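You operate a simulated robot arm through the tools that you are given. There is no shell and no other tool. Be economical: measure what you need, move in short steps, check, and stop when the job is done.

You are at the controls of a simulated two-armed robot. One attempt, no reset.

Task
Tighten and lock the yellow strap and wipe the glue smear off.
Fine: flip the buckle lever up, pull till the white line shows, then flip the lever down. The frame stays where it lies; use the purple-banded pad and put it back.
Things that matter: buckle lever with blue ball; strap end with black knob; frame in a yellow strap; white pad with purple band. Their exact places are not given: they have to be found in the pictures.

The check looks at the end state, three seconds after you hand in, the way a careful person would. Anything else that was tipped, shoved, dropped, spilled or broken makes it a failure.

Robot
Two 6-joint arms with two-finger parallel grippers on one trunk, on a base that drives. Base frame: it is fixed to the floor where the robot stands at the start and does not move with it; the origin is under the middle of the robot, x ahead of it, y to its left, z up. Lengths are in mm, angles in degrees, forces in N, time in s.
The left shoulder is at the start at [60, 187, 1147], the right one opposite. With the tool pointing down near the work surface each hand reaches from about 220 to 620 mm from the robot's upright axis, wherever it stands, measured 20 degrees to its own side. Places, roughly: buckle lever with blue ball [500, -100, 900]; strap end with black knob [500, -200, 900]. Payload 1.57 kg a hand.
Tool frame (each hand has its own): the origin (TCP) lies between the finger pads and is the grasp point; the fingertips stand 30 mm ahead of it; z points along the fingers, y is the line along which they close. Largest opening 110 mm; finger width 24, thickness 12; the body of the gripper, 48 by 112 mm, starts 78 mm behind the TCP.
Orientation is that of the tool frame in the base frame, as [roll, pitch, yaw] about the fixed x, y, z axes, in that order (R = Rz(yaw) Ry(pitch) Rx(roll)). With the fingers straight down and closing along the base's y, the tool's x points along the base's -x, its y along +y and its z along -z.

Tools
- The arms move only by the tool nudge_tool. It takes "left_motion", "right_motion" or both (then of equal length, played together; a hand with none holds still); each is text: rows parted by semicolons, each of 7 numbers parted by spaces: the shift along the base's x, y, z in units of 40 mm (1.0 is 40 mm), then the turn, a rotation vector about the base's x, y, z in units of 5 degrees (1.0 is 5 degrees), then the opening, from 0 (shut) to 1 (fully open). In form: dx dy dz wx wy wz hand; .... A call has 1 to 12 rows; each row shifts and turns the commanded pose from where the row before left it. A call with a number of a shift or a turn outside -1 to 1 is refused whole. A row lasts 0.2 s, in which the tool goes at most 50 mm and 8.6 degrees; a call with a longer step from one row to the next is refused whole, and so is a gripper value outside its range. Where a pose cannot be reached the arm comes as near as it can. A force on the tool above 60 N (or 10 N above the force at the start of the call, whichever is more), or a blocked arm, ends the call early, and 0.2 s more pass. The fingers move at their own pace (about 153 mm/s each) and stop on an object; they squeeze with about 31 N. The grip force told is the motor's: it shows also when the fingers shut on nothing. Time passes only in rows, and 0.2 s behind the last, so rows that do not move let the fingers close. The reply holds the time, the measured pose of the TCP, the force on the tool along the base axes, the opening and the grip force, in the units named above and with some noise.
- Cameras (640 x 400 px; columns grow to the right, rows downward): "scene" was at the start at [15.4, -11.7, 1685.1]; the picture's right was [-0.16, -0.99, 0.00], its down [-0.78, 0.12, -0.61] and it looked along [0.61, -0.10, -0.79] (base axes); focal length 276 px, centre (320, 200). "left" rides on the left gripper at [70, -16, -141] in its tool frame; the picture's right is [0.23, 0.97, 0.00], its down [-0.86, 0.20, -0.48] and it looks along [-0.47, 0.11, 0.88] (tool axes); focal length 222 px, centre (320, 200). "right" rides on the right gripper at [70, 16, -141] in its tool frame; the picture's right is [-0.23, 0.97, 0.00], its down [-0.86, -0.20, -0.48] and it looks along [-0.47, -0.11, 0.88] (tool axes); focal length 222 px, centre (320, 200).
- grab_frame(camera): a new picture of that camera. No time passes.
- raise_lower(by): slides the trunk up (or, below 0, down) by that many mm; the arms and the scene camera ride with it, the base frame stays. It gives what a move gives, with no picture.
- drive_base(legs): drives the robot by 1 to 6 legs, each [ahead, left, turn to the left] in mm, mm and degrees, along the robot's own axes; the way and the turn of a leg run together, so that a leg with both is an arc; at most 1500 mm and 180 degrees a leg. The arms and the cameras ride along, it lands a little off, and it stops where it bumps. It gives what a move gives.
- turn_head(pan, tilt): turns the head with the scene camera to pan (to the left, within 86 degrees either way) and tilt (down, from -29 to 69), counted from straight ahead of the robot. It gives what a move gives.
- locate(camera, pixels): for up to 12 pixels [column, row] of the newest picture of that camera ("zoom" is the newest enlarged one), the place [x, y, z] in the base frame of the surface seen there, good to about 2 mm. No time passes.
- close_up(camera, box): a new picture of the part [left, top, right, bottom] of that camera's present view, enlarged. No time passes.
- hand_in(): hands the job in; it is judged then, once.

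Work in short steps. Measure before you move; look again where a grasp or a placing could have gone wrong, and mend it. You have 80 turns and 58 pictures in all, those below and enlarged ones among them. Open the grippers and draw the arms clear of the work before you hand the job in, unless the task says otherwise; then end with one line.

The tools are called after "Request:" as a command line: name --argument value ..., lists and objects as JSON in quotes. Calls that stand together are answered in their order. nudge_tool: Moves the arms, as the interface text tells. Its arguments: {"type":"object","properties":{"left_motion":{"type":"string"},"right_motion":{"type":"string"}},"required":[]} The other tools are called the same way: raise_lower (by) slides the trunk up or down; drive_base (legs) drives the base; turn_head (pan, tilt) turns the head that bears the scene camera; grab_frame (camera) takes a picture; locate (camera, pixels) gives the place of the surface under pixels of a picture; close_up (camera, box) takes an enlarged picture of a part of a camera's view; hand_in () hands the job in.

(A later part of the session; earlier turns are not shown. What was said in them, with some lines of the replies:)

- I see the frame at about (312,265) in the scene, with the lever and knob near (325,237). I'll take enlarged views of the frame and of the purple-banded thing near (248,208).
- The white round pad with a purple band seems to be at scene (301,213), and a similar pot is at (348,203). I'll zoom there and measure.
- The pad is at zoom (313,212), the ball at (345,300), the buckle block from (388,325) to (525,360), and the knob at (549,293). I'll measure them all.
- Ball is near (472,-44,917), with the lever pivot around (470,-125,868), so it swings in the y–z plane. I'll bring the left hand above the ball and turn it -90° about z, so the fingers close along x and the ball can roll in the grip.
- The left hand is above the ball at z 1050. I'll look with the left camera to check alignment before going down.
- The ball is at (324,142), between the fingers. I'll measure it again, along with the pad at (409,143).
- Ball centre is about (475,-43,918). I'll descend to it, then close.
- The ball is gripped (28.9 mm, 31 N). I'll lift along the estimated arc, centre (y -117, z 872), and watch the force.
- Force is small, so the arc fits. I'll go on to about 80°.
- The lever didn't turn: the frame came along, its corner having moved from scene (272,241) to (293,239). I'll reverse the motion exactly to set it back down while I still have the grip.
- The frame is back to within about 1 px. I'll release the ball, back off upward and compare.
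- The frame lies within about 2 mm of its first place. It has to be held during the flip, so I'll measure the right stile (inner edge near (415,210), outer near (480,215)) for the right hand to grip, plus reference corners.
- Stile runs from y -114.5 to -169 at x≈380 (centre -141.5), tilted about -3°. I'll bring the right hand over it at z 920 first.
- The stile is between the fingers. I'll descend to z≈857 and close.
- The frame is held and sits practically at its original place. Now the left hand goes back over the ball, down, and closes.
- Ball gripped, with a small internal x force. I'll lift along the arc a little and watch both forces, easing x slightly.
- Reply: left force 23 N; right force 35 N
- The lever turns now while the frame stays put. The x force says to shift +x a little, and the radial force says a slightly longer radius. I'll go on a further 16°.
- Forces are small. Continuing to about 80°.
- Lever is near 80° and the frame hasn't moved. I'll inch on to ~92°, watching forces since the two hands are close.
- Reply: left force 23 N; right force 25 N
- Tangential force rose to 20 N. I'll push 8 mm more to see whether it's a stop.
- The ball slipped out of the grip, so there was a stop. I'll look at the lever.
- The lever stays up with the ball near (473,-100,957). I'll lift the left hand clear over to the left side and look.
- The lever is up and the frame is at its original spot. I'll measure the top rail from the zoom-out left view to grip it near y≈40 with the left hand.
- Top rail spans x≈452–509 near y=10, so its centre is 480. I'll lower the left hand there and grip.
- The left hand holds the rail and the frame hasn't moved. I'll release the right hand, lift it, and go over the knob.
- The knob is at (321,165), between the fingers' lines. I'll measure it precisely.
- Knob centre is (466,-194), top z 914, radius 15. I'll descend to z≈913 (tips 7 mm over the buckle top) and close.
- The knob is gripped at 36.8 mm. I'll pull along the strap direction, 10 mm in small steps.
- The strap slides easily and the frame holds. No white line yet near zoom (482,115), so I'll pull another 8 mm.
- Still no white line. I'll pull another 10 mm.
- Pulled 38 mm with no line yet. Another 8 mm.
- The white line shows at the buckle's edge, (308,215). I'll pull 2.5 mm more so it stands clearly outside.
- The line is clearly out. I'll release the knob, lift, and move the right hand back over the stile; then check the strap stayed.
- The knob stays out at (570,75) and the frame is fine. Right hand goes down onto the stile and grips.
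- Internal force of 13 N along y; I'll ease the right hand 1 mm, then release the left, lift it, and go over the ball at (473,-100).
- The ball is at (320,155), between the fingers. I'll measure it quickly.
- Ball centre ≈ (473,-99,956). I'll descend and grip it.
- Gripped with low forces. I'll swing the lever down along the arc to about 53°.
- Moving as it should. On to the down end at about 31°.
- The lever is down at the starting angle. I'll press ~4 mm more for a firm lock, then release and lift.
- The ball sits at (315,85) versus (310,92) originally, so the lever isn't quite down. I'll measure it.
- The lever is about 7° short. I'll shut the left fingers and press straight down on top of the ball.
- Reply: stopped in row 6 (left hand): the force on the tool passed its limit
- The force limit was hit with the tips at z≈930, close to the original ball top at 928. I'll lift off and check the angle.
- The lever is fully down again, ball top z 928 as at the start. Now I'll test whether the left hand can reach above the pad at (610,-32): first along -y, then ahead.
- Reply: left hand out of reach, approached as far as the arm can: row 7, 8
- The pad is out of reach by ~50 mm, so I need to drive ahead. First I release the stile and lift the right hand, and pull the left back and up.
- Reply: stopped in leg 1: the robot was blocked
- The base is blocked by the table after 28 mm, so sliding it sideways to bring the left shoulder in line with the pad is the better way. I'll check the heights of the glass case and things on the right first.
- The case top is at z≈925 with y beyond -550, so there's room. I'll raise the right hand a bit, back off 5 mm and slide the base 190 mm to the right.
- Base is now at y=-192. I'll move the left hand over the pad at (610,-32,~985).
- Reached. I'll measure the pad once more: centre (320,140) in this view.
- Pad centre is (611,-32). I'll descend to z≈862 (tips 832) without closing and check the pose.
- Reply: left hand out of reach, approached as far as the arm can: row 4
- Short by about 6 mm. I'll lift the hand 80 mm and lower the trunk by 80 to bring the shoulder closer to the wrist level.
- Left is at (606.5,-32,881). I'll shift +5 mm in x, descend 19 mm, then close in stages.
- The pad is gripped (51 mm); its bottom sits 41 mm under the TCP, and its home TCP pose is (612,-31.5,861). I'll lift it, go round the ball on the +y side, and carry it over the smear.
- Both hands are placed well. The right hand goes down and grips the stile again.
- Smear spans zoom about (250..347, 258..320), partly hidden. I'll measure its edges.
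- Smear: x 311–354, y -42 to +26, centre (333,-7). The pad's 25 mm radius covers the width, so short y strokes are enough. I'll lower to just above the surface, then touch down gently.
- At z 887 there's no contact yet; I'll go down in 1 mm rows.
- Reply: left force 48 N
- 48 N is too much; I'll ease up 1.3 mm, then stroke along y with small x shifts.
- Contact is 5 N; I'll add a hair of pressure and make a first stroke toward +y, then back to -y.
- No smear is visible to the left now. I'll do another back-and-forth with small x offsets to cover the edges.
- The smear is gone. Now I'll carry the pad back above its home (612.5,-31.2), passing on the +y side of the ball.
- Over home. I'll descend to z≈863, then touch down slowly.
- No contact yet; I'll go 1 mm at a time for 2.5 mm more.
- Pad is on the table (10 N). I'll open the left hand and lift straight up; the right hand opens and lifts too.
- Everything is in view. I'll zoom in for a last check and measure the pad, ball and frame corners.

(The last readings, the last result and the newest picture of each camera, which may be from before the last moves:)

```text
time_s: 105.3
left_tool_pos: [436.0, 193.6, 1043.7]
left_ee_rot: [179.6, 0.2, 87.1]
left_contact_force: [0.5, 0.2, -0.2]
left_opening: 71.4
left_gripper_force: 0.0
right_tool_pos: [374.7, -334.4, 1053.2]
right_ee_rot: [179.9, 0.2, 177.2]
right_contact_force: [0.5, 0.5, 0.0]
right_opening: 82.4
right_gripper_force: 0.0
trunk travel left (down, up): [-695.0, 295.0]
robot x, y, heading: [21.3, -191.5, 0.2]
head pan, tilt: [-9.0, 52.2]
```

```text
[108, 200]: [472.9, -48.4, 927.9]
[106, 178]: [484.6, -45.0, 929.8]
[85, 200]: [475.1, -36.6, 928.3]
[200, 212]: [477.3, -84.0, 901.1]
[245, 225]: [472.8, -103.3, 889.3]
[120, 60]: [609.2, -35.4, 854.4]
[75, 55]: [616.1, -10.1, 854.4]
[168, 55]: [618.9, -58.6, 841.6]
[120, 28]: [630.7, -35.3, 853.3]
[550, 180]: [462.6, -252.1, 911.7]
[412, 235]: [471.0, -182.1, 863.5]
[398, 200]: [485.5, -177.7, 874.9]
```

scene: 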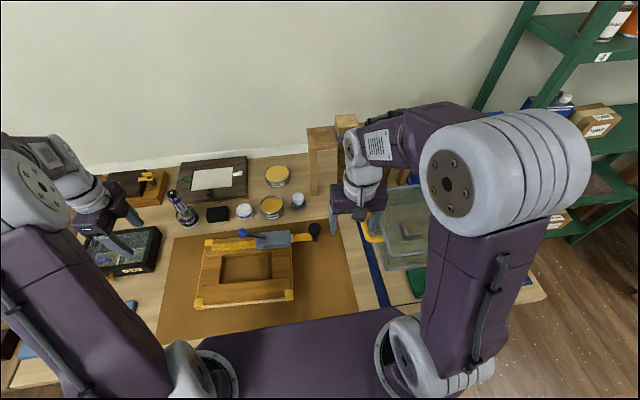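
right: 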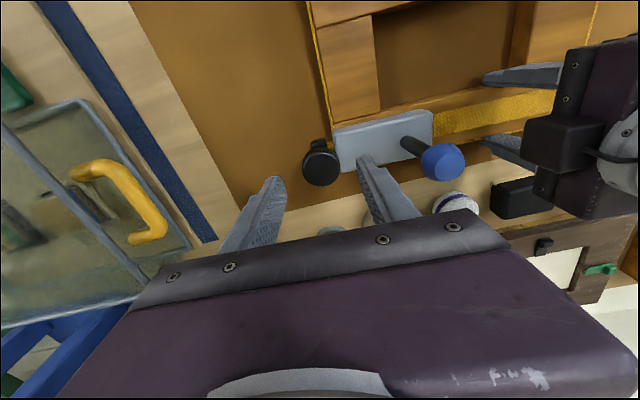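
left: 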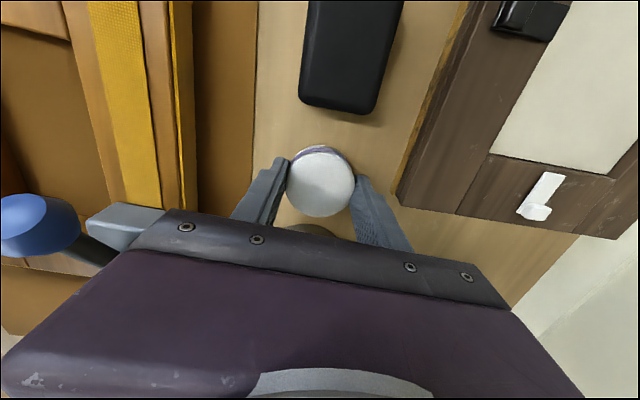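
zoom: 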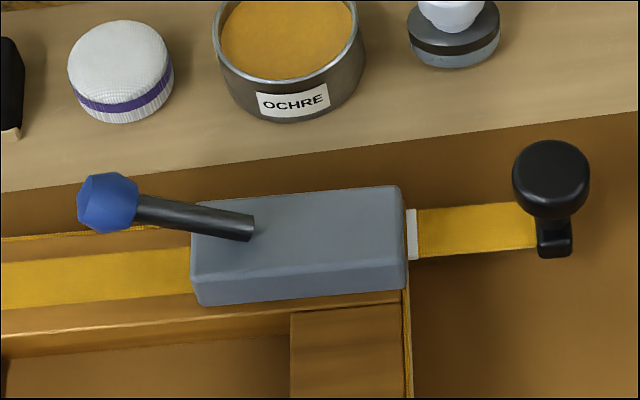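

The line, pad (609,-34) and frame are all in place. The lever slope reads ~31–32° as at the start, but I'll give it one more slow straight press to be sure it's fully seated: first the shut left fingers go above the ball.

Request:
nudge_tool --left_motion "0.2 -0.9 0 0 0 0 0;0.2 -0.9 0 0 0 0 0;0.2 -0.9 0 0 0 0 0;0.2 -0.9 0 0 0 0 0;0.17 -0.9 0 0 0 0 0;0 -0.9 0 0 0 0 0;0 -0.5 0 0 0 0 0;0 0 -0.8 0 0 0 0;0 0 -0.8 0 0 0 0;0 0 -0.2 0 0 0 0;0 0 0 0 0 0 0"

```text
time_s: 107.8
left_tool_pos: [476.1, -42.3, 970.1]
left_ee_rot: [179.6, 0.2, 87.2]
left_contact_force: [-0.6, -0.1, -0.1]
left_opening: 0.0
left_gripper_force: 20.6
right_tool_pos: [374.7, -333.4, 1053.5]
right_ee_rot: [180.0, 0.1, 177.1]
right_contact_force: [0.5, 0.5, -0.2]
right_opening: 82.6
right_gripper_force: 0.0
trunk travel left (down, up): [-695.0, 295.0]
robot x, y, heading: [24.2, -186.9, 0.3]
head pan, tilt: [-9.0, 52.2]
```

Request:
nudge_tool --left_motion "0 0 -0.12 0 0 0 0;0 0 -0.05 0 0 0 0;0 0 -0.03 0 0 0 0;0 0 -0.02 0 0 0 0;0 0 -0.02 0 0 0 0;0 0 -0.02 0 0 0 0;0 0 -0.02 0 0 0 0;0 0 0 0 0 0 0"

```text
time_s: 109.5
left_tool_pos: [475.5, -42.2, 959.9]
left_ee_rot: [179.4, 0.1, 87.2]
left_contact_force: [5.7, 4.0, 21.3]
left_opening: 0.0
left_gripper_force: 21.8
right_tool_pos: [373.3, -334.0, 1054.2]
right_ee_rot: [180.0, 0.2, 177.1]
right_contact_force: [0.4, 0.1, 1.0]
right_opening: 82.4
right_gripper_force: 0.1
trunk travel left (down, up): [-695.0, 295.0]
robot x, y, heading: [23.5, -187.7, 0.2]
head pan, tilt: [-9.0, 52.2]
```

Firm contact at z 960 with 21 N; a further 1.5 mm will show whether it's at a hard stop.

Request:
nudge_tool --left_motion "0 0 -0.02 0 0 0 0;0 0 -0.02 0 0 0 0;0 0 0 0 0 0 0"

```text
time_s: 110.3
left_tool_pos: [475.7, -42.2, 960.2]
left_ee_rot: [179.1, 0.2, 87.2]
left_contact_force: [10.9, 7.1, 43.8]
left_opening: 0.1
left_gripper_force: 21.4
right_tool_pos: [372.2, -334.0, 1053.4]
right_ee_rot: [179.9, 0.2, 177.2]
right_contact_force: [0.3, -0.1, -0.4]
right_opening: 82.3
right_gripper_force: 0.2
trunk travel left (down, up): [-695.0, 295.0]
robot x, y, heading: [20.8, -183.8, 0.4]
head pan, tilt: [-9.0, 52.2]
```

Force rises with no motion, so the lever is at its hard stop. I'll lift away, open, and clear to the left for a last look.

Request:
nudge_tool --left_motion "0 0 0.3 0 0 0 0;0 0 0.8 0 0 0 0;0 0 0.8 0 0 0 0;0 0.9 0 0 0 0 0.3;0 0.9 0 0 0 0 0.6;0 0.9 0 0 0 0 0.6;-0.2 0.9 0 0 0 0 0.6;-0.2 0.9 0 0 0 0 0.6;-0.2 0.9 0 0 0 0 0.6;0 0 0 0 0 0 0.6"

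Request:
close_up --camera "scene" --box '[165, 195, 341, 305]'

```text
time_s: 112.5
left_tool_pos: [452.0, 173.4, 1033.5]
left_ee_rot: [179.6, 0.2, 87.3]
left_contact_force: [0.4, -0.4, -0.6]
left_opening: 65.9
left_gripper_force: 0.0
right_tool_pos: [374.6, -334.9, 1053.6]
right_ee_rot: [179.9, 0.1, 177.0]
right_contact_force: [-0.8, 0.5, 0.5]
right_opening: 82.5
right_gripper_force: 0.0
trunk travel left (down, up): [-695.0, 295.0]
robot x, y, heading: [23.8, -185.6, 0.2]
head pan, tilt: [-9.0, 52.2]
```

```text
3.64 times, centred on (253, 250) of scene
```

zoom: 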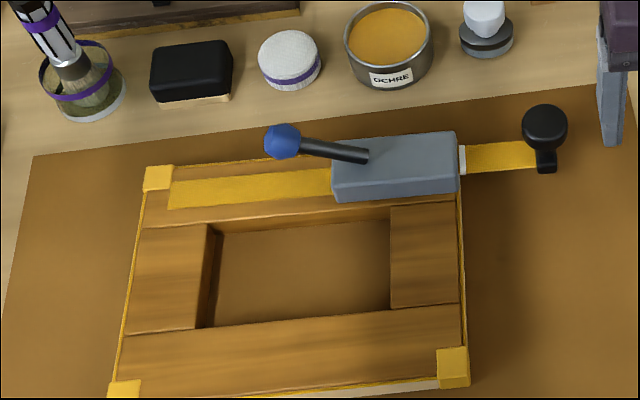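

The frame seems to have slipped ~1 px toward the robot during that press. I'll measure it.

Request:
locate --camera "zoom" --pixels '[[283, 140], [455, 140], [545, 120], [158, 172], [453, 355], [300, 375], [350, 145], [290, 52]]'

```text
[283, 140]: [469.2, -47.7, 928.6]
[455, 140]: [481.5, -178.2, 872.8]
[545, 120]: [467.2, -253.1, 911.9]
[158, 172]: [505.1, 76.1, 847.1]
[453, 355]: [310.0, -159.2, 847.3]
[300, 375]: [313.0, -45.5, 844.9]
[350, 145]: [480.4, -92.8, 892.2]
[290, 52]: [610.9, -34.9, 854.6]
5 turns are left
```

The frame is within about 2–3 mm of its starting place, the white line shows, the lever is down at its stop, the smear is gone, and the pad is home. Both hands are open and clear, so I hand in.

Request:
hand_in

```text
The job is handed in.
```

I handed the job in. The strap is pulled until the white line shows, the lever is down against its stop, the glue smear is wiped off, and the pad is back in its place. My first try at the lever lifted and dragged the frame about 60 mm before I set it back. It slipped again slightly in the last lever press, and now lies about 2–3 mm from where it started.
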